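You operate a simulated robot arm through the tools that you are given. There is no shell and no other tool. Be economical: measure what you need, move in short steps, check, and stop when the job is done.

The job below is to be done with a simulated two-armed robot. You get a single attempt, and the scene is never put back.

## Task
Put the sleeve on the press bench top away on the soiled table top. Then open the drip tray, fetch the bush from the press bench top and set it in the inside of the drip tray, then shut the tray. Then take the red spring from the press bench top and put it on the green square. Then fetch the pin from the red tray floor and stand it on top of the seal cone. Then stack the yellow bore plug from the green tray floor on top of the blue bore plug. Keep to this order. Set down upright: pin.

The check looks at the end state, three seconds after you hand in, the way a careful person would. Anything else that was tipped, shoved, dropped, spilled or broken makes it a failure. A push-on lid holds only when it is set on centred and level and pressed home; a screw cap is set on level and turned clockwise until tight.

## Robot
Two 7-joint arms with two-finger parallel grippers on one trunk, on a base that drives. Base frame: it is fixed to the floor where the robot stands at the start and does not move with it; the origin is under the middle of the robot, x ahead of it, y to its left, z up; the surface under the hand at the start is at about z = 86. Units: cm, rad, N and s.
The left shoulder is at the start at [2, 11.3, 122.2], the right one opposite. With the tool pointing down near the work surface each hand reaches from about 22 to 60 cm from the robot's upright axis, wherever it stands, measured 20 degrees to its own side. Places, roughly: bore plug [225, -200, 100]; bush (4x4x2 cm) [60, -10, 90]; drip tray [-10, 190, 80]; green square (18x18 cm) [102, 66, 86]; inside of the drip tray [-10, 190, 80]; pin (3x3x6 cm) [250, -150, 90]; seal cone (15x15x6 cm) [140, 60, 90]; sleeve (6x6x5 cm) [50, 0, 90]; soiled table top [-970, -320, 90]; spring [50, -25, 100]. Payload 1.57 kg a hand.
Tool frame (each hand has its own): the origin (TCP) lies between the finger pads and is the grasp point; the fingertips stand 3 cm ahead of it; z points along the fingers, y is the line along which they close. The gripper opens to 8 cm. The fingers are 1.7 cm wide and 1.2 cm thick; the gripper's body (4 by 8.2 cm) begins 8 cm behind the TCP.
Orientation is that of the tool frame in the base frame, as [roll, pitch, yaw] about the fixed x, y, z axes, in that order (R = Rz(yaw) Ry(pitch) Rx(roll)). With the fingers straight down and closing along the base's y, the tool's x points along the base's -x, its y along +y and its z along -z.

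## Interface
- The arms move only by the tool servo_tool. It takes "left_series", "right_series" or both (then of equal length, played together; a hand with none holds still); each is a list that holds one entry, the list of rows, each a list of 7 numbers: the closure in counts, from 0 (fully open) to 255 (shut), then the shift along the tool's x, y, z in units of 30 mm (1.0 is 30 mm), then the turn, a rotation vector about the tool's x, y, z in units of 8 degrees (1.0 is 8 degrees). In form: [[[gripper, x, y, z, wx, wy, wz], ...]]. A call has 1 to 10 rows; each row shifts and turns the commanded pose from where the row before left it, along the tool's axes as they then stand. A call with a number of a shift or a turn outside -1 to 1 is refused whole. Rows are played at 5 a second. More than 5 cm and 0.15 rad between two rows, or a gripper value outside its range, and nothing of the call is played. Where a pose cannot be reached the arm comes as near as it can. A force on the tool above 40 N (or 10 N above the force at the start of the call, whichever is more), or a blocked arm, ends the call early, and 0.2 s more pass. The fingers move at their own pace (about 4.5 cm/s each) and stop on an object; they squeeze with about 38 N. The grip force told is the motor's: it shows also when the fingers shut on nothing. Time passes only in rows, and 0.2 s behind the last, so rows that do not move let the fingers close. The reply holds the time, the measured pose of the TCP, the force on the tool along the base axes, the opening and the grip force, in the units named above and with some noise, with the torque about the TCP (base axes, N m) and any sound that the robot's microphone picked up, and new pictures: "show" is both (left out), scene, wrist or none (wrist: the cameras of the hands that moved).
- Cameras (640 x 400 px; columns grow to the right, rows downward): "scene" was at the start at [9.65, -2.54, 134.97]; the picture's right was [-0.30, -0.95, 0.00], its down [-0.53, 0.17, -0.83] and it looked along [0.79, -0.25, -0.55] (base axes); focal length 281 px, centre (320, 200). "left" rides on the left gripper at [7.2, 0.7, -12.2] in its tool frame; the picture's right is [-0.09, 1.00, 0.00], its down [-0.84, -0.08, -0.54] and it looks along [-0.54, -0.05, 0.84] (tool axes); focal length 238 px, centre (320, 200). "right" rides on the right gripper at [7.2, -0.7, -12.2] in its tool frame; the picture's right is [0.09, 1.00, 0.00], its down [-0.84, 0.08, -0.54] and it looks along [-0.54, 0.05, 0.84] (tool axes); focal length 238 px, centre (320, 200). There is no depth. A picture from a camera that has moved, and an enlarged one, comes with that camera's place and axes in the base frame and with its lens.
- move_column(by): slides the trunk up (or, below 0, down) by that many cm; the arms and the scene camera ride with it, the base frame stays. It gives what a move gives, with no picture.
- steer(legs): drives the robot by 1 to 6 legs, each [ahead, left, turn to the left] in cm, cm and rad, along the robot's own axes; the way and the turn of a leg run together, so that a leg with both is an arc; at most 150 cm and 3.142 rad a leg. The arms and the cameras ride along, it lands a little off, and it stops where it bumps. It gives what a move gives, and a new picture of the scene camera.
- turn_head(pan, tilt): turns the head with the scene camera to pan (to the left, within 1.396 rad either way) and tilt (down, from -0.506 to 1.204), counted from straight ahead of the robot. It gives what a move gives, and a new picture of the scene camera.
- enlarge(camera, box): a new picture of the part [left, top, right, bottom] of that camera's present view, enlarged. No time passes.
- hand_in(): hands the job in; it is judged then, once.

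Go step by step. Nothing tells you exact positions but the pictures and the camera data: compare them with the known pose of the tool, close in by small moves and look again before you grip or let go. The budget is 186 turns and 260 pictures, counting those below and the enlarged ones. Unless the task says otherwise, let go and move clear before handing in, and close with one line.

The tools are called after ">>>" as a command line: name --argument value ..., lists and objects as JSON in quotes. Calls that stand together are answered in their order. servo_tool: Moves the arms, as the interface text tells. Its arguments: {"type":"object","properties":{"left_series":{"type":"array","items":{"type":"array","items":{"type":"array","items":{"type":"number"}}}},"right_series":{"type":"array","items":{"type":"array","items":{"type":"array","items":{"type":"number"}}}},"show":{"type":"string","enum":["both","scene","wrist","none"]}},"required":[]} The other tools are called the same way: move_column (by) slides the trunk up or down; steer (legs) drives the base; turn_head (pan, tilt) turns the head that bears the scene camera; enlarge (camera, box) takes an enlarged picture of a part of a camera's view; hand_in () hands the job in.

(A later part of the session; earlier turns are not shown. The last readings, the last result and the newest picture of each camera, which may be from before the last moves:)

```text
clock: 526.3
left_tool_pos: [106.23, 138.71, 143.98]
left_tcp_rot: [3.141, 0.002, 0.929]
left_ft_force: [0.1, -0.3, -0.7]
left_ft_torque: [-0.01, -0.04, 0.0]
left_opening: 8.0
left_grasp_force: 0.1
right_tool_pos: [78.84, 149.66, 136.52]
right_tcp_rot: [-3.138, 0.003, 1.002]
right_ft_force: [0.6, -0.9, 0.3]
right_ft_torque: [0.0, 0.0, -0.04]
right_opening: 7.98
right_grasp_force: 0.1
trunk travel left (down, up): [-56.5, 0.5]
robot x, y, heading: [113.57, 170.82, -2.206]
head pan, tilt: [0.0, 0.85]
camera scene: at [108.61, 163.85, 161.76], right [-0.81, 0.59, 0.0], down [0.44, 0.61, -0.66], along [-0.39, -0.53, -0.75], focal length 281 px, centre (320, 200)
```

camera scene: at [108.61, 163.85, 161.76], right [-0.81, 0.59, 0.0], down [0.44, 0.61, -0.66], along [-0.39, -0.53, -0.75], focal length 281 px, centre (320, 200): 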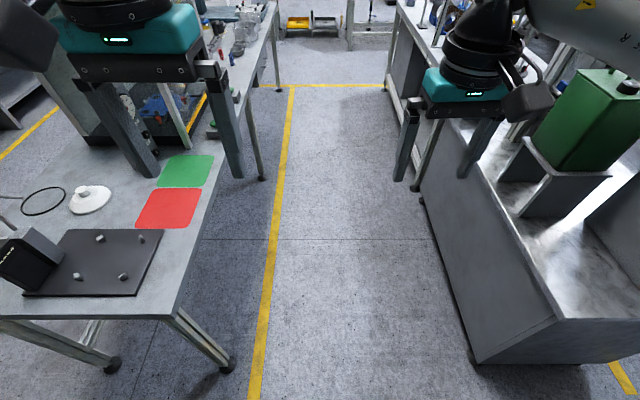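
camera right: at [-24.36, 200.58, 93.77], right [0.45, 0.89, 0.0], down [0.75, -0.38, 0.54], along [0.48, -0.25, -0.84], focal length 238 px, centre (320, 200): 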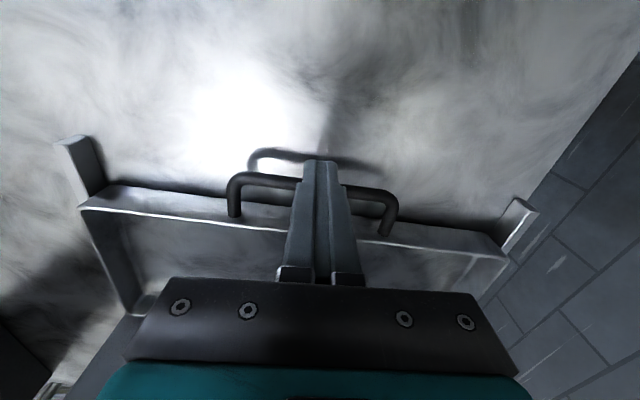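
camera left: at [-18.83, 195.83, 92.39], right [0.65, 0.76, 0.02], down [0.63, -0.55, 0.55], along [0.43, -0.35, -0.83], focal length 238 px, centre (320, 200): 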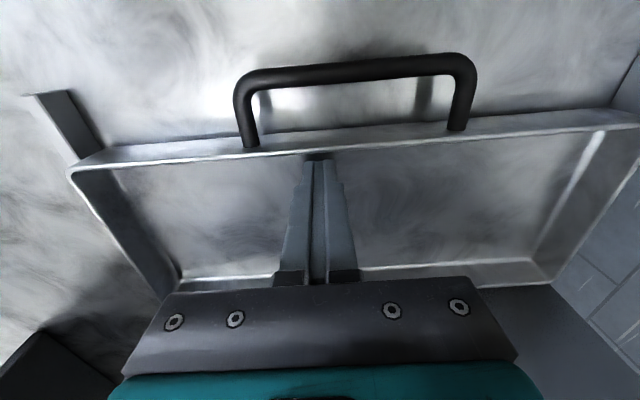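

I'm in the aisle again. I'll drive to the spring's position and face the bench.

>>> turn_head --pan -0.2 --tilt 0.75

>>> steer --legs '[[90, -5, 0], [92, 0, 0], [0, 0, 1.58], [15, 0, 0]]'

>>> move_column --by -29

```text
clock: 527.1
left_tool_pos: [106.08, 138.63, 144.08]
left_tcp_rot: [3.14, 0.002, 0.93]
left_ft_force: [0.6, 0.6, -1.3]
left_ft_torque: [0.02, 0.0, 0.0]
left_opening: 8.01
left_grasp_force: 0.1
right_tool_pos: [78.72, 149.62, 136.58]
right_tcp_rot: [-3.139, 0.005, 1.004]
right_ft_force: [0.2, 0.0, -0.2]
right_ft_torque: [-0.03, -0.02, 0.0]
right_opening: 8.01
right_grasp_force: 0.2
trunk travel left (down, up): [-56.5, 0.5]
robot x, y, heading: [113.68, 170.78, -2.204]
head pan, tilt: [-0.201, 0.75]
camera scene: at [107.09, 164.59, 162.56], right [-0.67, 0.74, 0.0], down [0.5, 0.46, -0.73], along [-0.54, -0.49, -0.68], focal length 281 px, centre (320, 200)
```

scene: 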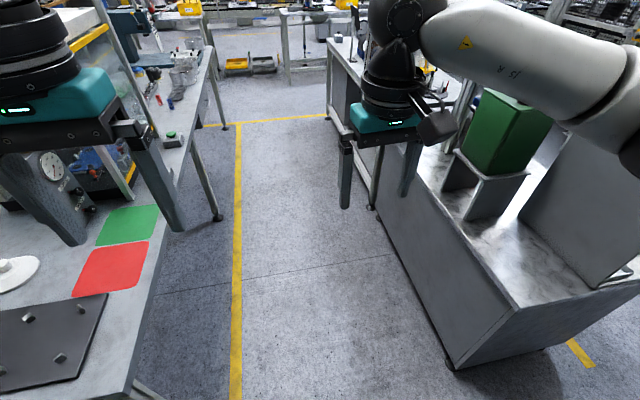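

```text
clock: 541.1
left_tool_pos: [46.8, 9.46, 144.03]
left_tcp_rot: [3.141, 0.001, 2.521]
left_ft_force: [-0.8, 0.5, 0.1]
left_ft_torque: [0.01, 0.01, 0.01]
left_opening: 7.99
left_grasp_force: 0.0
right_tool_pos: [36.43, -17.93, 136.55]
right_tcp_rot: [-3.14, 0.006, 2.598]
right_ft_force: [0.0, -0.7, 0.3]
right_ft_torque: [0.02, 0.01, -0.03]
right_opening: 8.01
right_grasp_force: 0.0
trunk travel left (down, up): [-56.5, 0.5]
robot x, y, heading: [14.34, 16.35, -0.609]
head pan, tilt: [-0.201, 0.75]
camera scene: at [21.26, 9.84, 162.56], right [-0.73, -0.69, 0.0], down [-0.47, 0.5, -0.73], along [0.5, -0.53, -0.68], focal length 281 px, centre (320, 200)
```

scene: 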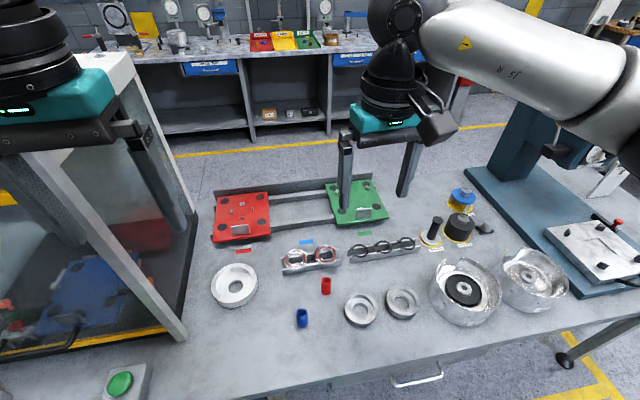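

```text
clock: 544.0
left_tool_pos: [46.78, 9.51, 114.96]
left_tcp_rot: [3.139, 0.0, 2.521]
left_ft_force: [-0.2, 0.0, 0.1]
left_ft_torque: [0.03, 0.01, 0.0]
left_opening: 8.0
left_grasp_force: 0.2
right_tool_pos: [36.4, -17.89, 107.55]
right_tcp_rot: [-3.138, 0.005, 2.594]
right_ft_force: [0.0, 0.7, 0.8]
right_ft_torque: [-0.03, -0.02, 0.02]
right_opening: 7.97
right_grasp_force: 0.1
trunk travel left (down, up): [-27.5, 29.5]
robot x, y, heading: [14.63, 16.45, -0.613]
head pan, tilt: [-0.201, 0.75]
```

The red spring stands near [49, -22.4]. I'll move the right hand above it.

>>> servo_tool --right_series '[[[0, -0.89, 0.19, 0.1, 0, 0, 0], [0, -0.89, 0.19, 0.1, 0, 0, 0], [0, -0.89, 0.19, 0.1, 0, 0, 0], [0, -0.89, 0.19, 0.1, 0, 0, 0], [0, -0.89, 0.19, 0.1, 0, 0, 0], [60, 0, 0, 0, 0, 0, 0]]]' --show "wrist"

```text
clock: 545.4
left_tool_pos: [46.86, 9.4, 115.13]
left_tcp_rot: [3.14, 0.001, 2.522]
left_ft_force: [-0.2, 0.2, 0.3]
left_ft_torque: [0.03, -0.01, 0.02]
left_opening: 8.0
left_grasp_force: 0.1
right_tool_pos: [49.21, -22.55, 106.16]
right_tcp_rot: [-3.141, 0.006, 2.596]
right_ft_force: [0.1, -0.1, -0.4]
right_ft_torque: [0.01, -0.04, 0.01]
right_opening: 6.12
right_grasp_force: 0.0
trunk travel left (down, up): [-27.5, 29.5]
robot x, y, heading: [14.6, 16.38, -0.61]
head pan, tilt: [-0.201, 0.75]
camera right: at [42.65, -19.35, 118.44], right [0.44, 0.9, 0.0], down [0.75, -0.37, 0.55], along [0.49, -0.24, -0.84], focal length 238 px, centre (320, 200)
```

right: 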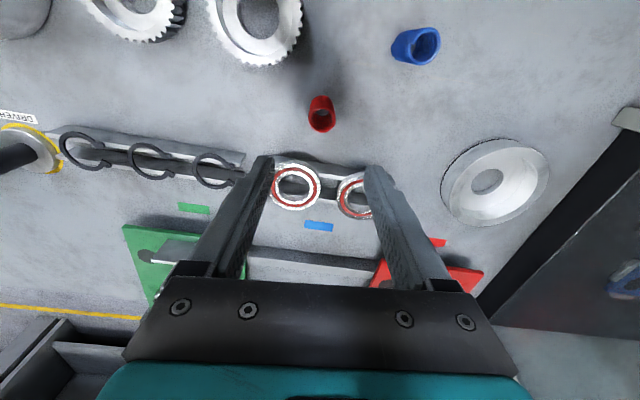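

Well centred. I'll descend to mid-height of the spring.

>>> servo_tool --right_series '[[[60, 0, 0.08, 0.9, 0, 0, 0], [60, 0, 0, 0.9, 0, 0, 0], [60, 0, 0, 0.9, 0, 0, 0], [60, 0, 0, 0.9, 0, 0, 0], [60, 0, 0, 0.9, 0, 0, 0], [60, 0, 0, 0.8, 0, 0, 0], [60, 0, 0, 0, 0, 0, 0]]]' --show "wrist"

```text
clock: 547.0
left_tool_pos: [46.75, 9.42, 115.15]
left_tcp_rot: [3.14, 0.001, 2.519]
left_ft_force: [0.2, -0.3, -0.1]
left_ft_torque: [0.01, 0.01, 0.0]
left_opening: 8.02
left_grasp_force: 0.1
right_tool_pos: [49.31, -22.36, 90.19]
right_tcp_rot: [-3.139, 0.005, 2.596]
right_ft_force: [-0.2, 0.3, -0.3]
right_ft_torque: [0.0, 0.02, -0.03]
right_opening: 6.14
right_grasp_force: 0.1
trunk travel left (down, up): [-27.5, 29.5]
robot x, y, heading: [14.35, 16.23, -0.613]
head pan, tilt: [-0.201, 0.75]
camera right: at [42.69, -19.18, 102.54], right [0.44, 0.9, 0.0], down [0.75, -0.37, 0.55], along [0.49, -0.24, -0.84], focal length 238 px, centre (320, 200)
```

right: 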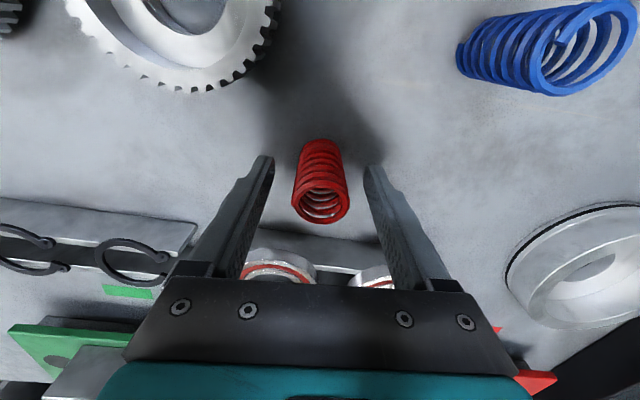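

Centred. I'll close and lift the spring.

>>> servo_tool --right_series '[[[255, 0, 0, 0, 0, 0, 0], [255, 0, 0, 0, 0, 0, 0], [255, 0, 0, 0, 0, 0, 0], [255, 0, 0, 0, 0, 0, 0], [255, 0, 0, -0.8, 0, 0, 0], [255, 0, 0, -1, 0, 0, 0], [255, 0, 0, -1, 0, 0, 0], [255, 0, 0, -1, 0, 0, 0], [255, 0, 0, -1, 0, 0, 0], [255, 0, 0, 0, 0, 0, 0]]]' --show "wrist"

```text
clock: 549.2
left_tool_pos: [46.89, 9.47, 115.01]
left_tcp_rot: [3.141, 0.001, 2.522]
left_ft_force: [0.1, 0.0, 0.3]
left_ft_torque: [0.01, 0.01, 0.0]
left_opening: 8.01
left_grasp_force: 0.0
right_tool_pos: [49.29, -22.36, 104.74]
right_tcp_rot: [-3.139, 0.006, 2.592]
right_ft_force: [0.1, -0.6, -1.1]
right_ft_torque: [-0.01, -0.02, 0.02]
right_opening: 2.77
right_grasp_force: 38.4
trunk travel left (down, up): [-27.5, 29.5]
robot x, y, heading: [14.58, 16.63, -0.609]
head pan, tilt: [-0.201, 0.75]
camera right: at [42.71, -19.13, 117.02], right [0.44, 0.9, 0.0], down [0.75, -0.37, 0.55], along [0.49, -0.24, -0.84], focal length 238 px, centre (320, 200)
```

right: 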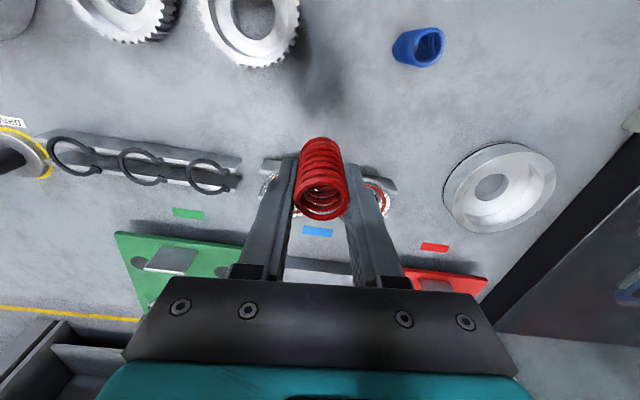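

The spring is held. I'll tuck in and slide left along the bench to the green square.

>>> servo_tool --right_series '[[[255, 0.95, -0.1, -0.3, 0, 0, 0], [255, 0.95, -0.1, -0.3, 0, 0, 0], [255, 0.95, -0.1, -0.3, 0, 0, 0], [255, 0.95, -0.1, -0.3, 0, 0, 0], [255, 0.95, -0.1, 0, 0, 0, 0], [255, 0.95, -0.1, 0, 0, 0, 0], [255, 0, 0, 0, 0, 0, 0]]]' --show "none"

>>> turn_head --pan 0 --tilt 0.75

>>> steer --legs '[[-14, 0, 0], [0, 100, 0], [0, 0, -0.02]]'

```text
clock: 550.8
left_tool_pos: [46.8, 9.43, 114.88]
left_tcp_rot: [3.141, 0.001, 2.52]
left_ft_force: [-0.1, 0.7, 0.6]
left_ft_torque: [0.0, 0.02, -0.02]
left_opening: 8.0
left_grasp_force: 0.1
right_tool_pos: [33.77, -14.8, 107.94]
right_tcp_rot: [-3.14, 0.006, 2.593]
right_ft_force: [0.5, 0.0, -0.3]
right_ft_torque: [-0.02, 0.02, 0.01]
right_opening: 2.8
right_grasp_force: 37.6
trunk travel left (down, up): [-27.5, 29.5]
robot x, y, heading: [14.44, 16.13, -0.613]
head pan, tilt: [-0.201, 0.75]
```

```text
clock: 551.6
left_tool_pos: [46.78, 9.47, 114.98]
left_tcp_rot: [3.139, 0.002, 2.52]
left_ft_force: [0.3, -0.4, -0.8]
left_ft_torque: [0.0, -0.04, -0.01]
left_opening: 8.01
left_grasp_force: 0.1
right_tool_pos: [33.72, -14.8, 108.09]
right_tcp_rot: [-3.141, 0.005, 2.593]
right_ft_force: [1.2, 0.0, -0.3]
right_ft_torque: [-0.02, 0.01, -0.02]
right_opening: 2.82
right_grasp_force: 37.8
trunk travel left (down, up): [-27.5, 29.5]
robot x, y, heading: [14.51, 16.23, -0.617]
head pan, tilt: [0.0, 0.75]
camera scene: at [22.3, 11.13, 133.56], right [-0.58, -0.82, 0.0], down [-0.56, 0.39, -0.73], along [0.6, -0.42, -0.68], focal length 281 px, centre (320, 200)
```

scene: 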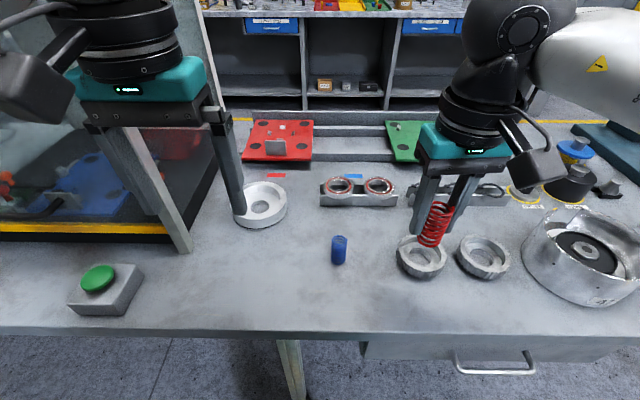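

```text
clock: 558.1
left_tool_pos: [93.53, 99.59, 115.08]
left_tcp_rot: [3.139, 0.0, 2.496]
left_ft_force: [-0.1, 0.3, 0.3]
left_ft_torque: [-0.03, 0.04, -0.01]
left_opening: 7.99
left_grasp_force: 0.1
right_tool_pos: [79.97, 75.48, 107.85]
right_tcp_rot: [-3.139, 0.007, 2.571]
right_ft_force: [0.0, 0.1, -0.5]
right_ft_torque: [-0.04, -0.01, -0.01]
right_opening: 2.78
right_grasp_force: 38.1
trunk travel left (down, up): [-27.5, 29.5]
robot x, y, heading: [61.45, 107.3, -0.636]
head pan, tilt: [0.0, 0.75]
camera scene: at [69.08, 101.76, 133.56], right [-0.59, -0.8, 0.0], down [-0.55, 0.41, -0.73], along [0.59, -0.43, -0.68], focal length 281 px, centre (320, 200)
```

scene: 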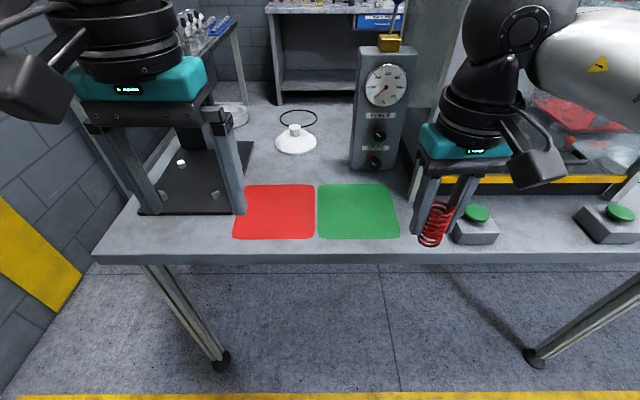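

The green square's centre is at [102, 66.5]. I'll drive forward and bring the spring over it.

>>> steer --legs '[[13, 0, 0]]'

>>> servo_tool --right_series '[[[255, -0.9, 0.4, 0.2, 0, 0, 0], [255, -0.9, 0.4, 0.2, 0, 0, 0], [255, -0.9, 0.4, 0.2, 0, 0, 0], [255, -0.8, 0.4, 0.2, 0, 0, 0], [255, 0, 0, 0, 0, 0, 0]]]'

```text
clock: 559.4
left_tool_pos: [104.04, 91.62, 114.92]
left_tcp_rot: [3.14, 0.002, 2.494]
left_ft_force: [0.0, 0.4, -0.5]
left_ft_torque: [-0.02, 0.0, 0.02]
left_opening: 8.01
left_grasp_force: 0.2
right_tool_pos: [90.38, 67.75, 107.93]
right_tcp_rot: [-3.141, 0.004, 2.568]
right_ft_force: [-0.4, 0.0, -0.7]
right_ft_torque: [0.01, 0.01, -0.03]
right_opening: 2.79
right_grasp_force: 38.6
trunk travel left (down, up): [-27.5, 29.5]
robot x, y, heading: [71.71, 99.49, -0.639]
head pan, tilt: [0.0, 0.75]
camera scene: at [79.57, 93.98, 133.55], right [-0.6, -0.8, 0.0], down [-0.55, 0.41, -0.73], along [0.59, -0.44, -0.68], focal length 281 px, centre (320, 200)
```

scene: 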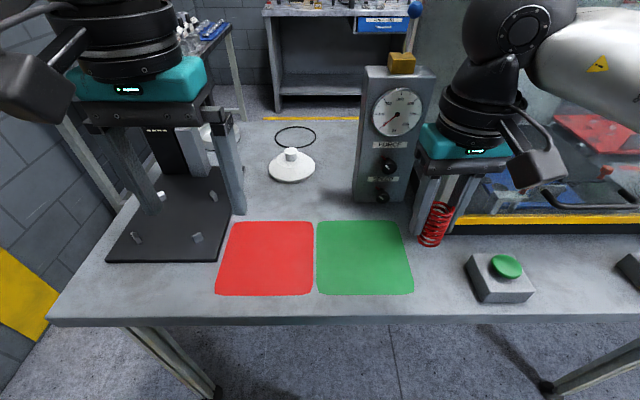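

```text
clock: 560.5
left_tool_pos: [104.0, 91.76, 114.92]
left_tcp_rot: [3.138, 0.001, 2.492]
left_ft_force: [0.8, 0.0, 0.1]
left_ft_torque: [0.04, -0.02, 0.0]
left_opening: 8.01
left_grasp_force: 0.0
right_tool_pos: [101.8, 66.23, 105.65]
right_tcp_rot: [-3.14, 0.007, 2.57]
right_ft_force: [0.6, 0.3, -0.1]
right_ft_torque: [0.0, 0.01, -0.01]
right_opening: 2.81
right_grasp_force: 37.9
trunk travel left (down, up): [-27.5, 29.5]
robot x, y, heading: [72.03, 99.43, -0.642]
head pan, tilt: [0.0, 0.75]
camera scene: at [79.46, 94.03, 133.56], right [-0.6, -0.8, 0.0], down [-0.55, 0.41, -0.73], along [0.59, -0.44, -0.68], focal length 281 px, centre (320, 200)
camera right: at [95.34, 69.59, 117.92], right [0.46, 0.89, 0.0], down [0.74, -0.39, 0.55], along [0.48, -0.25, -0.84], focal length 238 px, centre (320, 200)
```

scene: 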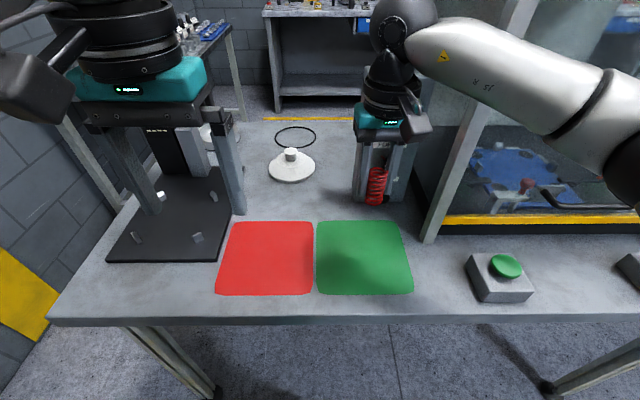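
right: 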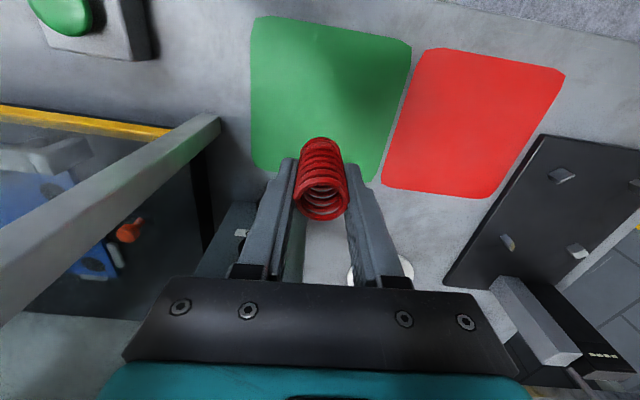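

I'm within a centimetre of the square's centre. I'll adjust and lower the spring.

>>> servo_tool --right_series '[[[255, 0.28, 0, 0.8, 0, 0, 0], [255, 0, 0, 0.9, 0, 0, 0], [255, 0, 0, 0.9, 0, 0, 0], [255, 0, 0, 0.9, 0, 0, 0], [255, 0, 0, 0.9, 0, 0, 0], [255, 0, 0, 0.5, 0, 0, 0], [255, 0, 0, 0.1, 0, 0, 0], [255, 0, 0, 0.1, 0, 0, 0], [255, 0, 0, 0, 0, 0, 0]]]' --show "wrist"

```text
clock: 562.5
left_tool_pos: [103.95, 91.78, 115.07]
left_tcp_rot: [3.14, 0.004, 2.494]
left_ft_force: [0.0, 0.7, 0.0]
left_ft_torque: [0.02, 0.01, 0.03]
left_opening: 8.0
left_grasp_force: 0.1
right_tool_pos: [101.03, 66.53, 90.53]
right_tcp_rot: [-3.14, 0.01, 2.569]
right_ft_force: [-2.1, 0.0, 17.0]
right_ft_torque: [0.02, 0.23, -0.01]
right_opening: 2.8
right_grasp_force: 38.1
trunk travel left (down, up): [-27.5, 29.5]
robot x, y, heading: [71.69, 99.38, -0.639]
head pan, tilt: [0.0, 0.75]
camera right: at [94.51, 69.93, 102.84], right [0.46, 0.89, 0.0], down [0.74, -0.39, 0.55], along [0.49, -0.26, -0.83], focal length 238 px, centre (320, 200)
```

right: 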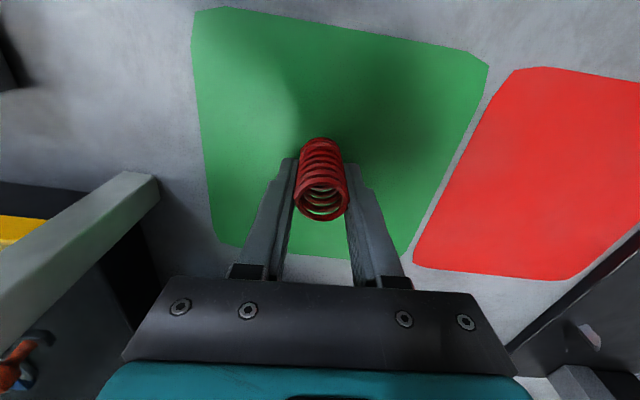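

The spring touches the square. I'll release it and lift straight up.

>>> servo_tool --right_series '[[[255, 0, 0, -0.08, 0, 0, 0], [180, 0, 0, 0, 0, 0, 0], [120, 0, 0, 0, 0, 0, 0], [60, 0, 0, 0, 0, 0, 0], [60, 0, 0, 0, 0, 0, 0], [60, 0, 0, -0.6, 0, 0, 0], [60, 0, 0, -1, 0, 0, 0], [60, 0, 0, -1, 0, 0, 0], [60, 0, 0, -1, 0, 0, 0], [60, 0, 0, -1, 0, 0, 0]]]' --show "wrist"

```text
clock: 564.8
left_tool_pos: [104.05, 91.76, 115.01]
left_tcp_rot: [3.14, 0.001, 2.495]
left_ft_force: [-0.5, 0.5, -0.2]
left_ft_torque: [-0.01, 0.03, -0.01]
left_opening: 7.98
left_grasp_force: 0.0
right_tool_pos: [100.86, 66.45, 104.52]
right_tcp_rot: [-3.139, 0.007, 2.568]
right_ft_force: [1.0, 0.0, -0.2]
right_ft_torque: [0.0, -0.02, 0.0]
right_opening: 6.12
right_grasp_force: 0.1
trunk travel left (down, up): [-27.5, 29.5]
robot x, y, heading: [71.47, 99.84, -0.636]
head pan, tilt: [0.0, 0.75]
camera right: at [94.43, 69.87, 116.92], right [0.46, 0.89, 0.0], down [0.74, -0.39, 0.55], along [0.48, -0.26, -0.84], focal length 238 px, centre (320, 200)
```

right: 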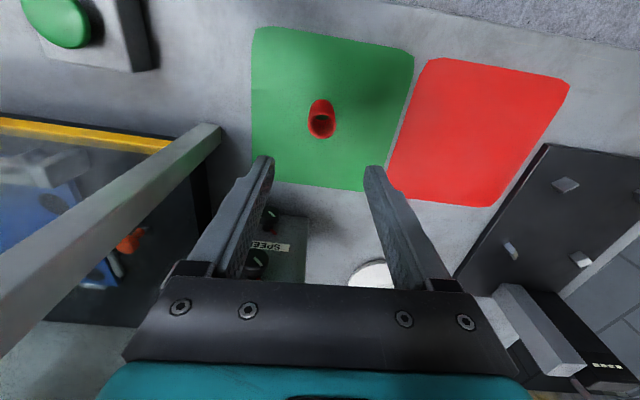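

The spring stands on the green square. Next is the pin on the far wall bench; I'll tuck in, raise the trunk and drive round the right end of the press bench.

>>> servo_tool --right_series '[[[0, 0.9, -0.3, -0.3, 0, 0, 0], [0, 0.9, -0.3, -0.3, 0, 0, 0], [0, 0.9, -0.3, 0, 0, 0, 0], [0, 0.9, -0.3, 0, 0, 0, 0], [0, 0.5, -0.3, 0, 0, 0, 0]]]' --show "none"

>>> move_column --by 29

>>> turn_head --pan 0 --tilt 0.5

>>> steer --legs '[[-15, 0, 0], [0, 0, -1.565], [150, 0, 0], [148, 0, 0], [0, 0, 1.57]]'

```text
clock: 566.0
left_tool_pos: [103.88, 91.76, 115.09]
left_tcp_rot: [3.141, 0.003, 2.493]
left_ft_force: [-0.6, 0.4, 0.9]
left_ft_torque: [-0.01, 0.0, 0.0]
left_opening: 7.99
left_grasp_force: 0.0
right_tool_pos: [88.32, 69.48, 106.12]
right_tcp_rot: [-3.14, 0.006, 2.569]
right_ft_force: [0.3, 0.5, -0.2]
right_ft_torque: [0.03, 0.01, -0.01]
right_opening: 8.01
right_grasp_force: 0.1
trunk travel left (down, up): [-27.5, 29.5]
robot x, y, heading: [71.86, 99.79, -0.638]
head pan, tilt: [0.0, 0.75]
```

```text
clock: 568.9
left_tool_pos: [104.04, 91.68, 144.09]
left_tcp_rot: [-3.142, 0.001, 2.494]
left_ft_force: [0.2, 0.9, 0.7]
left_ft_torque: [-0.01, -0.04, 0.03]
left_opening: 8.0
left_grasp_force: 0.1
right_tool_pos: [88.23, 69.44, 135.04]
right_tcp_rot: [-3.139, 0.006, 2.569]
right_ft_force: [0.7, -0.4, 0.0]
right_ft_torque: [-0.02, 0.01, -0.01]
right_opening: 8.0
right_grasp_force: 0.1
trunk travel left (down, up): [-56.5, 0.5]
robot x, y, heading: [71.98, 99.24, -0.636]
head pan, tilt: [0.0, 0.75]
```

```text
clock: 569.6
left_tool_pos: [104.0, 91.76, 143.88]
left_tcp_rot: [3.14, 0.002, 2.494]
left_ft_force: [0.0, -1.1, 0.6]
left_ft_torque: [-0.02, 0.01, -0.02]
left_opening: 8.03
left_grasp_force: 0.2
right_tool_pos: [88.27, 69.54, 135.0]
right_tcp_rot: [-3.139, 0.005, 2.569]
right_ft_force: [-0.6, 0.3, -0.5]
right_ft_torque: [-0.01, 0.01, 0.02]
right_opening: 8.01
right_grasp_force: 0.0
trunk travel left (down, up): [-56.5, 0.5]
robot x, y, heading: [71.64, 99.61, -0.641]
head pan, tilt: [0.0, 0.499]
camera scene: at [80.14, 93.56, 164.75], right [-0.6, -0.8, 0.0], down [-0.38, 0.29, -0.88], along [0.7, -0.52, -0.48], focal length 281 px, centre (320, 200)
```

scene: 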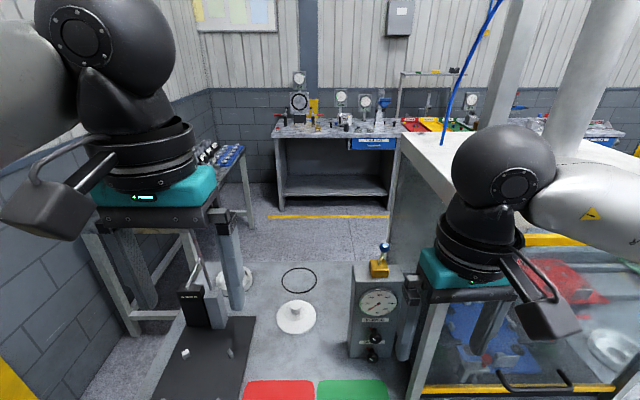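

```text
clock: 592.7
left_tool_pos: [-88.21, -139.3, 143.94]
left_tcp_rot: [3.141, 0.002, 2.503]
left_ft_force: [0.6, 0.8, -0.5]
left_ft_torque: [0.01, 0.0, 0.01]
left_opening: 7.99
left_grasp_force: 0.1
right_tool_pos: [-103.78, -161.5, 135.01]
right_tcp_rot: [-3.14, 0.005, 2.576]
right_ft_force: [-0.3, 0.3, -0.3]
right_ft_torque: [-0.01, -0.01, -0.02]
right_opening: 8.02
right_grasp_force: 0.0
trunk travel left (down, up): [-56.5, 0.5]
robot x, y, heading: [-120.51, -131.84, -0.627]
head pan, tilt: [0.0, 0.499]
camera scene: at [-112.05, -137.59, 164.76], right [-0.59, -0.81, 0.0], down [-0.39, 0.28, -0.88], along [0.71, -0.52, -0.48], focal length 281 px, centre (320, 200)
```

scene: 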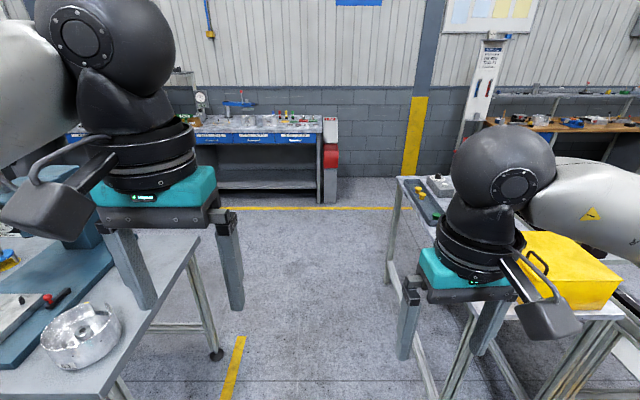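

The way is clear. I'll drive through between the press bench and table C, then turn left along the wall bench.

>>> steer --legs '[[100, 0, 0], [92, 0, 0], [0, 0, 1.57]]'

```text
clock: 606.1
left_tool_pos: [39.53, -208.49, 143.95]
left_tcp_rot: [3.139, 0.003, -2.147]
left_ft_force: [-0.6, 1.1, 0.0]
left_ft_torque: [0.01, -0.01, -0.01]
left_opening: 8.02
left_grasp_force: 0.0
right_tool_pos: [62.95, -222.46, 135.1]
right_tcp_rot: [-3.14, 0.004, -2.071]
right_ft_force: [-1.2, -0.9, 0.3]
right_ft_torque: [-0.01, 0.03, -0.03]
right_opening: 8.01
right_grasp_force: 0.0
trunk travel left (down, up): [-56.5, 0.5]
robot x, y, heading: [34.31, -240.9, 1.002]
head pan, tilt: [0.0, 0.499]
camera scene: at [39.83, -232.3, 164.76], right [0.84, -0.54, 0.0], down [-0.26, -0.4, -0.88], along [0.47, 0.74, -0.48], focal length 281 px, centre (320, 200)
```

scene: 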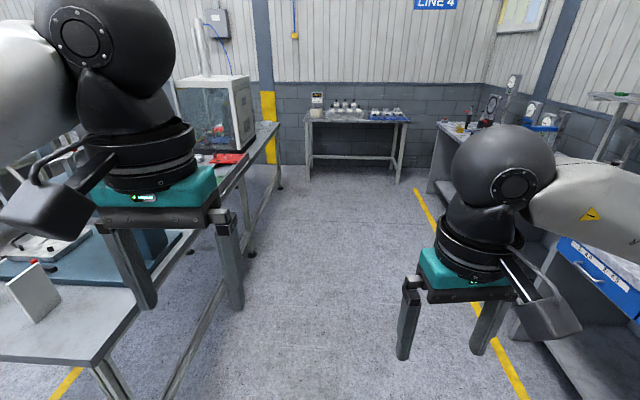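

The wall bench is on the right. I'll drive along the aisle to the trays and face the wall bench.

>>> steer --legs '[[0, 0, -0.06], [105, 0, 0], [105, 0, 0], [0, 0, -1.57]]'

```text
clock: 620.7
left_tool_pos: [187.08, -78.24, 144.05]
left_tcp_rot: [3.141, 0.003, 2.538]
left_ft_force: [0.1, -0.7, -0.9]
left_ft_torque: [-0.01, 0.01, 0.01]
left_opening: 8.02
left_grasp_force: 0.1
right_tool_pos: [172.55, -101.27, 135.18]
right_tcp_rot: [-3.139, 0.005, 2.616]
right_ft_force: [-0.3, 0.3, 0.7]
right_ft_torque: [0.0, -0.01, -0.02]
right_opening: 8.02
right_grasp_force: 0.0
trunk travel left (down, up): [-56.5, 0.5]
robot x, y, heading: [154.69, -71.98, -0.591]
head pan, tilt: [0.0, 0.499]
camera scene: at [163.32, -77.59, 164.76], right [-0.56, -0.83, 0.0], down [-0.4, 0.27, -0.88], along [0.73, -0.49, -0.48], focal length 281 px, centre (320, 200)
```

scene: 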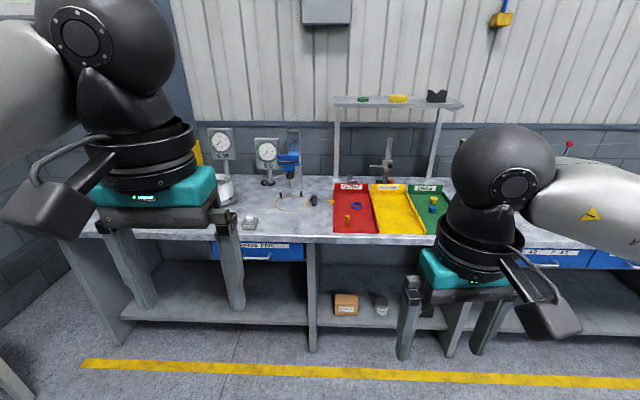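

The red, yellow and green trays are on the bench. I'll zoom in.

>>> enlarge --camera "scene" --box '[310, 165, 470, 265]'

```text
4.00 times, centred on (390, 215) of scene
camera zoom: at [163.32, -77.59, 164.76], right [-0.56, -0.83, 0.0], down [-0.4, 0.27, -0.88], along [0.73, -0.49, -0.48], focal length 1125 px, centre (40, 140)
```

zoom: 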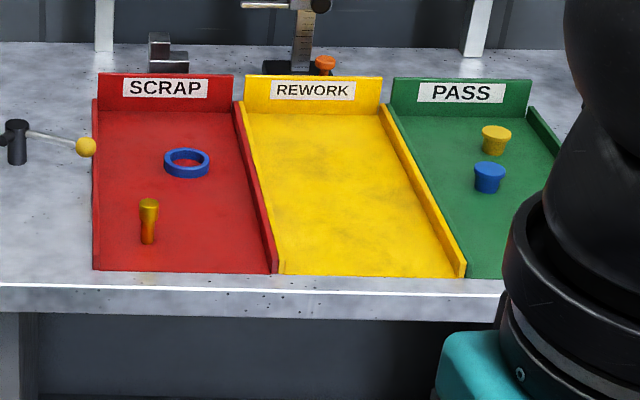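

The pin stands in the red tray near [250.8, -152]; the blue and yellow plugs are in the green tray. I'll drive up to the bench for the pin.

>>> turn_head --pan -0.1 --tilt 0.85

>>> steer --legs '[[0, 0, -0.035], [78, 4, 0]]'

>>> move_column --by -27

```text
clock: 621.5
left_tool_pos: [187.09, -78.29, 144.16]
left_tcp_rot: [-3.141, 0.002, 2.54]
left_ft_force: [-0.1, 0.2, 0.9]
left_ft_torque: [-0.03, 0.0, 0.0]
left_opening: 7.95
left_grasp_force: 0.1
right_tool_pos: [172.45, -101.13, 135.1]
right_tcp_rot: [-3.141, 0.007, 2.615]
right_ft_force: [-0.5, -0.3, 0.5]
right_ft_torque: [-0.05, 0.0, 0.03]
right_opening: 7.97
right_grasp_force: 0.0
trunk travel left (down, up): [-56.5, 0.5]
robot x, y, heading: [154.7, -72.27, -0.59]
head pan, tilt: [-0.099, 0.85]
camera scene: at [161.79, -77.48, 161.77], right [-0.64, -0.77, 0.0], down [-0.58, 0.48, -0.66], along [0.51, -0.42, -0.75], focal length 281 px, centre (320, 200)
```

scene: 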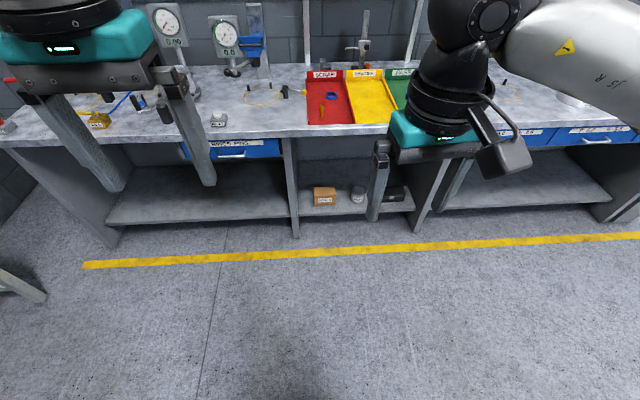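

```text
clock: 626.0
left_tool_pos: [251.26, -121.44, 144.04]
left_tcp_rot: [3.139, 0.001, 2.502]
left_ft_force: [-0.2, -0.4, -0.5]
left_ft_torque: [0.02, -0.02, 0.03]
left_opening: 8.0
left_grasp_force: 0.1
right_tool_pos: [235.67, -143.81, 135.04]
right_tcp_rot: [3.142, 0.005, 2.577]
right_ft_force: [-0.8, -0.4, -0.4]
right_ft_torque: [0.0, 0.01, -0.01]
right_opening: 8.01
right_grasp_force: 0.0
trunk travel left (down, up): [-56.5, 0.5]
robot x, y, heading: [218.87, -113.76, -0.63]
head pan, tilt: [-0.099, 0.85]
camera scene: at [225.86, -119.58, 161.76], right [-0.67, -0.74, 0.0], down [-0.56, 0.5, -0.66], along [0.49, -0.44, -0.75], focal length 281 px, centre (320, 200)
```

scene: 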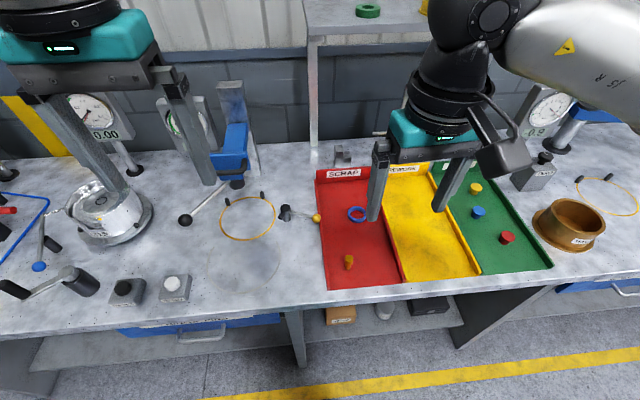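

```text
clock: 628.8
left_tool_pos: [251.14, -121.39, 117.18]
left_tcp_rot: [3.14, 0.003, 2.501]
left_ft_force: [-0.4, -0.3, -0.1]
left_ft_torque: [-0.03, -0.01, 0.05]
left_opening: 8.0
left_grasp_force: 0.0
right_tool_pos: [235.65, -143.67, 108.18]
right_tcp_rot: [-3.14, 0.007, 2.575]
right_ft_force: [0.4, -0.9, 0.8]
right_ft_torque: [0.03, -0.01, -0.01]
right_opening: 8.02
right_grasp_force: 0.1
trunk travel left (down, up): [-29.5, 27.5]
robot x, y, heading: [219.2, -113.57, -0.635]
head pan, tilt: [-0.099, 0.85]
```

I see the pin at about [249.2, -151.3]. I'll move the right hand above it.

>>> servo_tool --right_series '[[[0, -0.86, 0.05, 0, 0, 0, 0], [0, -0.86, 0.05, 0, 0, 0, 0], [0, -0.86, 0.05, 0, 0, 0, 0], [0, -0.86, 0.05, 0, 0, 0, 0], [0, -0.86, 0.05, 0, 0, 0, 0], [60, -0.86, 0.05, 0, 0, 0, 0], [60, 0, 0, 0, 0, 0, 0]]]'

```text
clock: 630.4
left_tool_pos: [251.12, -121.3, 117.05]
left_tcp_rot: [3.141, 0.0, 2.5]
left_ft_force: [-0.9, -0.8, -0.3]
left_ft_torque: [-0.02, -0.02, -0.01]
left_opening: 7.99
left_grasp_force: 0.0
right_tool_pos: [249.16, -151.17, 108.19]
right_tcp_rot: [-3.141, 0.007, 2.577]
right_ft_force: [-0.4, 1.0, 0.6]
right_ft_torque: [0.03, 0.01, -0.03]
right_opening: 6.12
right_grasp_force: 0.1
trunk travel left (down, up): [-29.5, 27.5]
robot x, y, heading: [219.06, -113.83, -0.628]
head pan, tilt: [-0.099, 0.85]
camera scene: at [225.82, -119.57, 134.76], right [-0.67, -0.74, 0.0], down [-0.56, 0.5, -0.66], along [0.49, -0.44, -0.75], focal length 281 px, centre (320, 200)
camera right: at [242.63, -147.79, 120.49], right [0.45, 0.89, 0.0], down [0.75, -0.38, 0.55], along [0.49, -0.25, -0.84], focal length 238 px, centre (320, 200)
```

scene: 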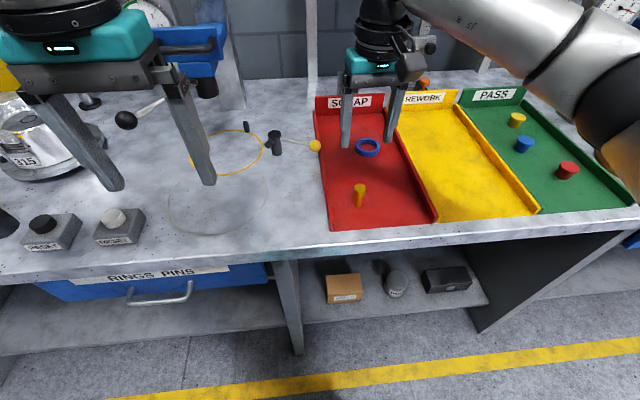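
right: 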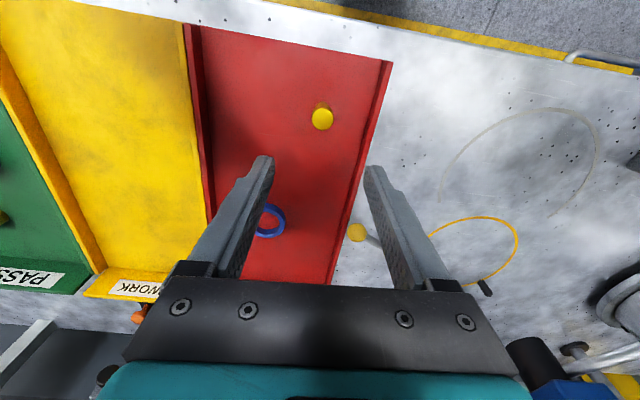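

The pin is almost under the hand, 0.8 cm closer to me. I'll correct and descend partway.

>>> servo_tool --right_series '[[[60, 0.25, 0, 0.5, 0, 0, 0], [60, 0, 0, 0.9, 0, 0, 0], [60, 0, 0, 0.9, 0, 0, 0], [60, 0, 0, 0.9, 0, 0, 0], [60, 0, 0, 0.9, 0, 0, 0], [60, 0, 0, 0.7, 0, 0, 0], [60, 0, 0, 0, 0, 0, 0]]]'

>>> enlarge --camera "scene" --box '[300, 130, 420, 230]'

```text
clock: 632.0
left_tool_pos: [251.22, -121.37, 117.04]
left_tcp_rot: [3.139, 0.001, 2.5]
left_ft_force: [0.3, -0.8, -0.5]
left_ft_torque: [-0.04, 0.02, -0.01]
left_opening: 7.99
left_grasp_force: 0.0
right_tool_pos: [248.66, -151.0, 93.72]
right_tcp_rot: [-3.139, 0.005, 2.575]
right_ft_force: [-0.8, 0.2, 0.6]
right_ft_torque: [0.0, -0.01, 0.04]
right_opening: 6.12
right_grasp_force: 0.1
trunk travel left (down, up): [-29.5, 27.5]
robot x, y, heading: [219.09, -113.51, -0.629]
head pan, tilt: [-0.099, 0.85]
camera scene: at [225.84, -119.57, 134.76], right [-0.67, -0.74, 0.0], down [-0.56, 0.5, -0.66], along [0.49, -0.44, -0.75], focal length 281 px, centre (320, 200)
camera right: at [242.13, -147.55, 106.07], right [0.46, 0.89, 0.0], down [0.75, -0.38, 0.55], along [0.49, -0.25, -0.84], focal length 238 px, centre (320, 200)
```

scene: 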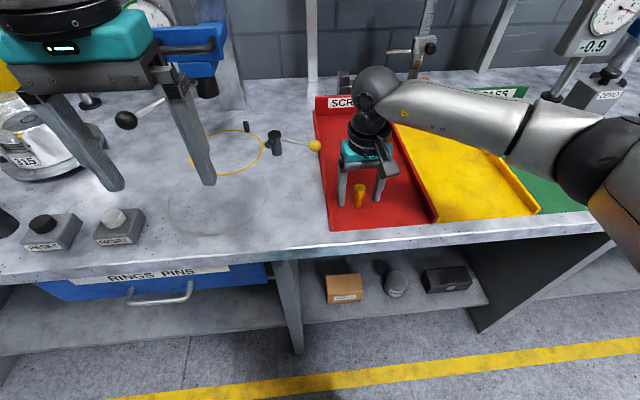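
right: 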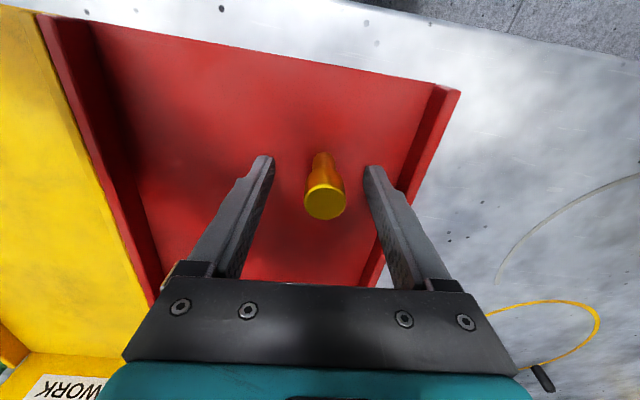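

```text
4.00 times, centred on (360, 180) of scene
camera zoom: at [225.84, -119.57, 134.76], right [-0.67, -0.74, 0.0], down [-0.56, 0.5, -0.66], along [0.49, -0.44, -0.75], focal length 1125 px, centre (160, 280)
```

zoom: 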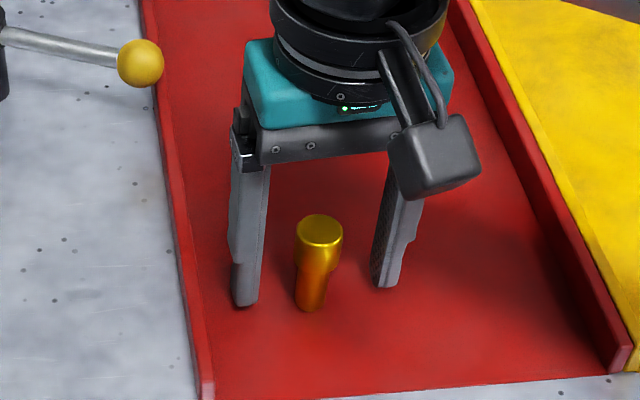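

The pin is centred; its head is the wider upper part. I'll lower a bit more, close and lift slightly.

>>> servo_tool --right_series '[[[60, -0.13, 0, 0.3, 0, 0, 0], [60, 0, 0, 0.3, 0, 0, 0], [255, 0, 0, 0, 0, 0, 0], [255, 0, 0, 0, 0, 0, 0], [255, 0, 0, 0, 0, 0, 0], [255, 0, 0, 0, 0, 0, 0], [255, 0, 0, 0, 0, 0, 0]]]'

>>> enlarge --camera "scene" --box '[300, 130, 420, 230]'

```text
clock: 632.6
left_tool_pos: [251.14, -121.35, 117.15]
left_tcp_rot: [3.139, 0.003, 2.5]
left_ft_force: [-0.1, -0.5, -0.3]
left_ft_torque: [0.02, 0.01, -0.01]
left_opening: 8.02
left_grasp_force: 0.1
right_tool_pos: [249.18, -151.21, 93.0]
right_tcp_rot: [3.14, 0.015, 2.579]
right_ft_force: [-8.2, 1.7, 15.9]
right_ft_torque: [0.15, 0.52, -0.08]
right_opening: 5.29
right_grasp_force: 7.1
trunk travel left (down, up): [-29.5, 27.5]
robot x, y, heading: [219.04, -113.91, -0.631]
head pan, tilt: [-0.099, 0.85]
stopped in row 3 (right hand): the force on the tool passed its limit at 47 N (the readings are from after the stop); the commanded pose is now the measured one
camera scene: at [225.72, -119.5, 134.78], right [-0.67, -0.74, 0.0], down [-0.56, 0.5, -0.66], along [0.49, -0.44, -0.75], focal length 281 px, centre (320, 200)
camera right: at [242.55, -147.87, 105.28], right [0.45, 0.89, 0.0], down [0.74, -0.38, 0.55], along [0.49, -0.25, -0.83], focal length 238 px, centre (320, 200)
```

scene: 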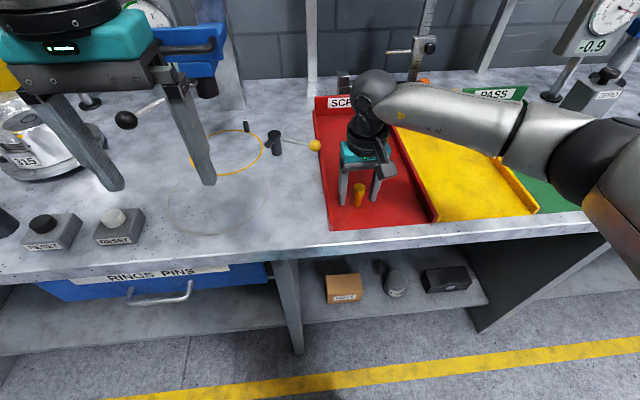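
right: 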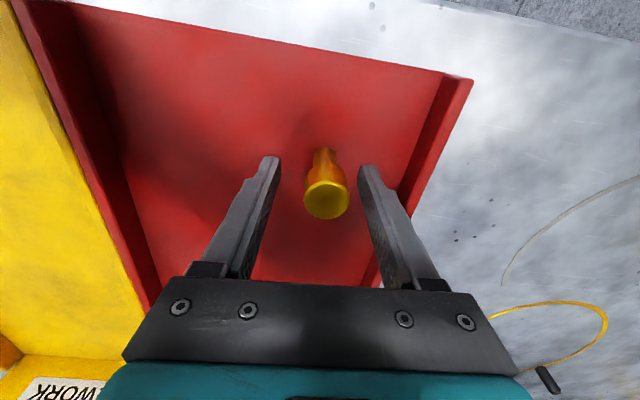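

```text
4.00 times, centred on (360, 180) of scene
camera zoom: at [225.72, -119.5, 134.78], right [-0.67, -0.74, 0.0], down [-0.56, 0.5, -0.66], along [0.49, -0.44, -0.75], focal length 1125 px, centre (160, 280)
```

zoom: 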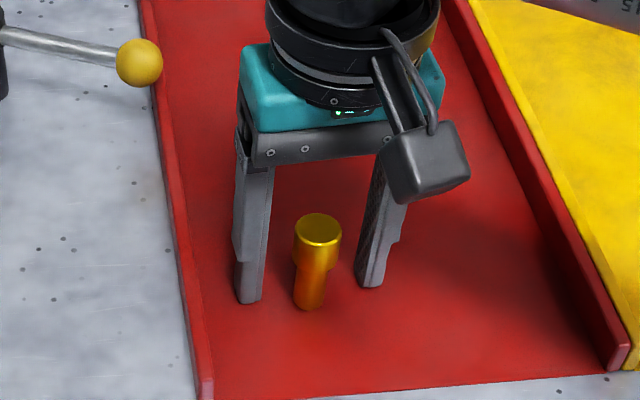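

The tips touched the tray floor, so it lies at z≈90 and the pin is about 1.3 cm closer to me than the fingers. I'll raise 0.4 cm, shift back, then close.

>>> servo_tool --right_series '[[[60, 0, 0, -0.15, 0, 0, 0], [60, 0.42, 0, 0, 0, 0, 0], [60, 0, 0, 0, 0, 0, 0]]]' --show "wrist"

>>> enlarge --camera "scene" --box '[300, 130, 420, 230]'

```text
clock: 633.4
left_tool_pos: [251.17, -121.37, 117.1]
left_tcp_rot: [3.141, 0.002, 2.5]
left_ft_force: [0.0, -0.2, 0.2]
left_ft_torque: [-0.02, 0.0, 0.0]
left_opening: 8.03
left_grasp_force: 0.1
right_tool_pos: [248.14, -150.77, 93.18]
right_tcp_rot: [3.141, 0.013, 2.579]
right_ft_force: [-0.5, 1.4, 0.5]
right_ft_torque: [-0.02, 0.0, 0.04]
right_opening: 6.12
right_grasp_force: 0.0
trunk travel left (down, up): [-29.5, 27.5]
robot x, y, heading: [219.0, -113.86, -0.63]
head pan, tilt: [-0.099, 0.85]
camera right: at [241.54, -147.26, 105.44], right [0.45, 0.89, 0.0], down [0.74, -0.38, 0.55], along [0.49, -0.25, -0.83], focal length 238 px, centre (320, 200)
```

right: 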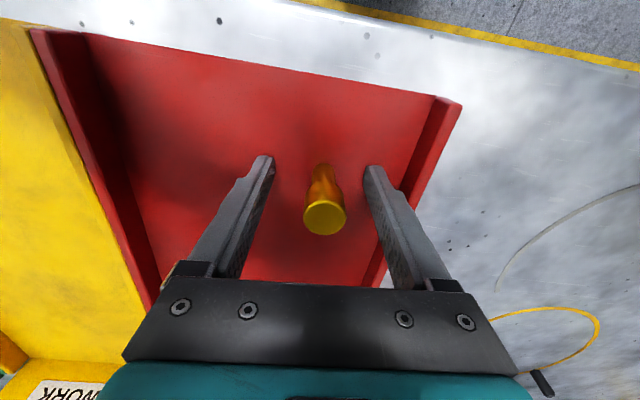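

```text
4.00 times, centred on (360, 180) of scene
camera zoom: at [225.83, -119.58, 134.76], right [-0.67, -0.74, 0.0], down [-0.56, 0.5, -0.66], along [0.49, -0.44, -0.75], focal length 1125 px, centre (160, 280)
```

zoom: 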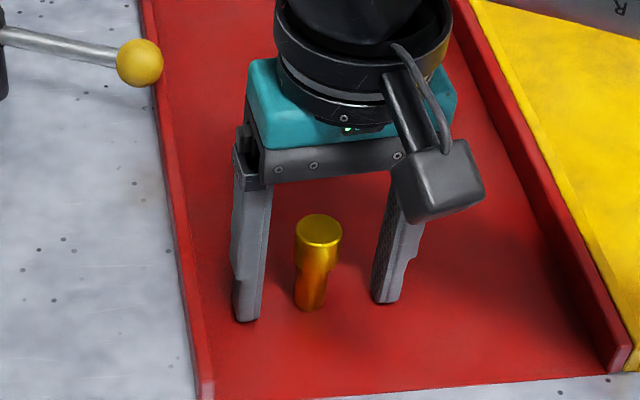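

Aligned now. I'll close on the pin and lift.

>>> servo_tool --right_series '[[[255, 0, 0, 0, 0, 0, 0], [255, 0, 0, 0, 0, 0, 0], [255, 0, 0, 0, 0, 0, 0], [255, 0, 0, 0, 0, 0, 0], [255, 0, 0, 0, 0, 0, 0], [255, 0, 0, -0.6, 0, 0, 0], [255, 0, 0, -1, 0, 0, 0], [255, 0, 0, -1, 0, 0, 0], [255, 0, 0, -1, 0, 0, 0], [255, 0, 0, -1, 0, 0, 0]]]'

>>> enlarge --camera "scene" --box '[300, 80, 460, 200]'

```text
clock: 635.6
left_tool_pos: [251.1, -121.37, 117.05]
left_tcp_rot: [3.139, 0.002, 2.501]
left_ft_force: [-0.4, 1.1, 0.8]
left_ft_torque: [0.01, 0.03, 0.01]
left_opening: 7.98
left_grasp_force: 0.1
right_tool_pos: [248.24, -150.69, 107.07]
right_tcp_rot: [3.141, 0.014, 2.577]
right_ft_force: [-0.3, 0.0, -0.6]
right_ft_torque: [0.03, 0.03, -0.01]
right_opening: 2.11
right_grasp_force: 33.9
trunk travel left (down, up): [-29.5, 27.5]
robot x, y, heading: [219.22, -113.93, -0.63]
head pan, tilt: [-0.099, 0.85]
camera scene: at [225.81, -119.56, 134.76], right [-0.67, -0.74, 0.0], down [-0.56, 0.5, -0.66], along [0.49, -0.44, -0.75], focal length 281 px, centre (320, 200)
camera right: at [241.65, -147.18, 119.35], right [0.45, 0.89, 0.0], down [0.74, -0.38, 0.55], along [0.49, -0.25, -0.83], focal length 238 px, centre (320, 200)
```

scene: 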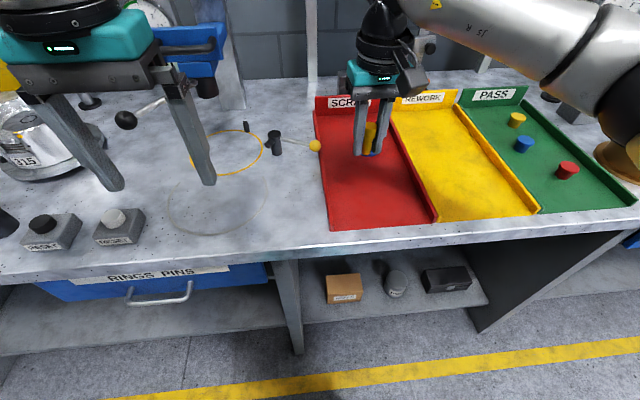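
right: 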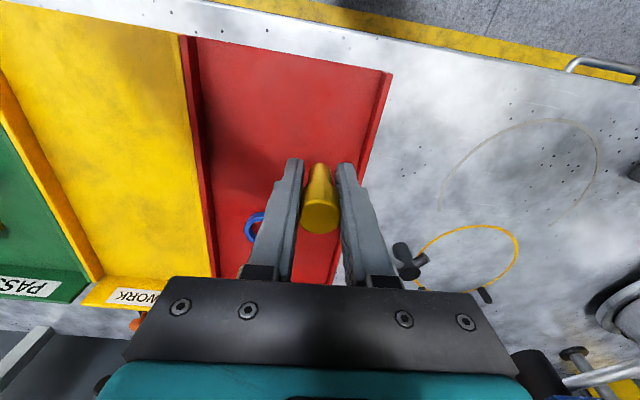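

```text
3.33 times, centred on (380, 140) of scene
camera zoom: at [225.81, -119.56, 134.76], right [-0.67, -0.74, 0.0], down [-0.56, 0.5, -0.66], along [0.49, -0.44, -0.75], focal length 937 px, centre (120, 400)
```

zoom: 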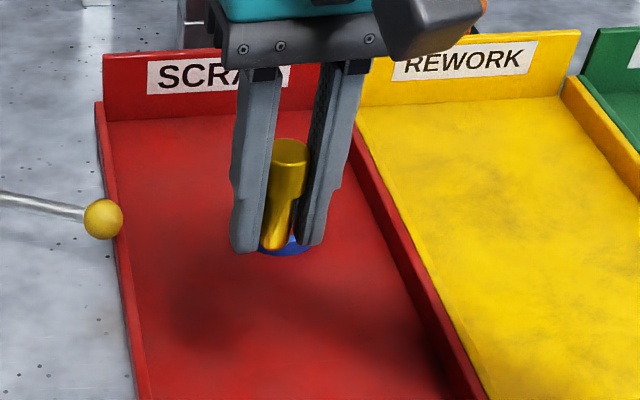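

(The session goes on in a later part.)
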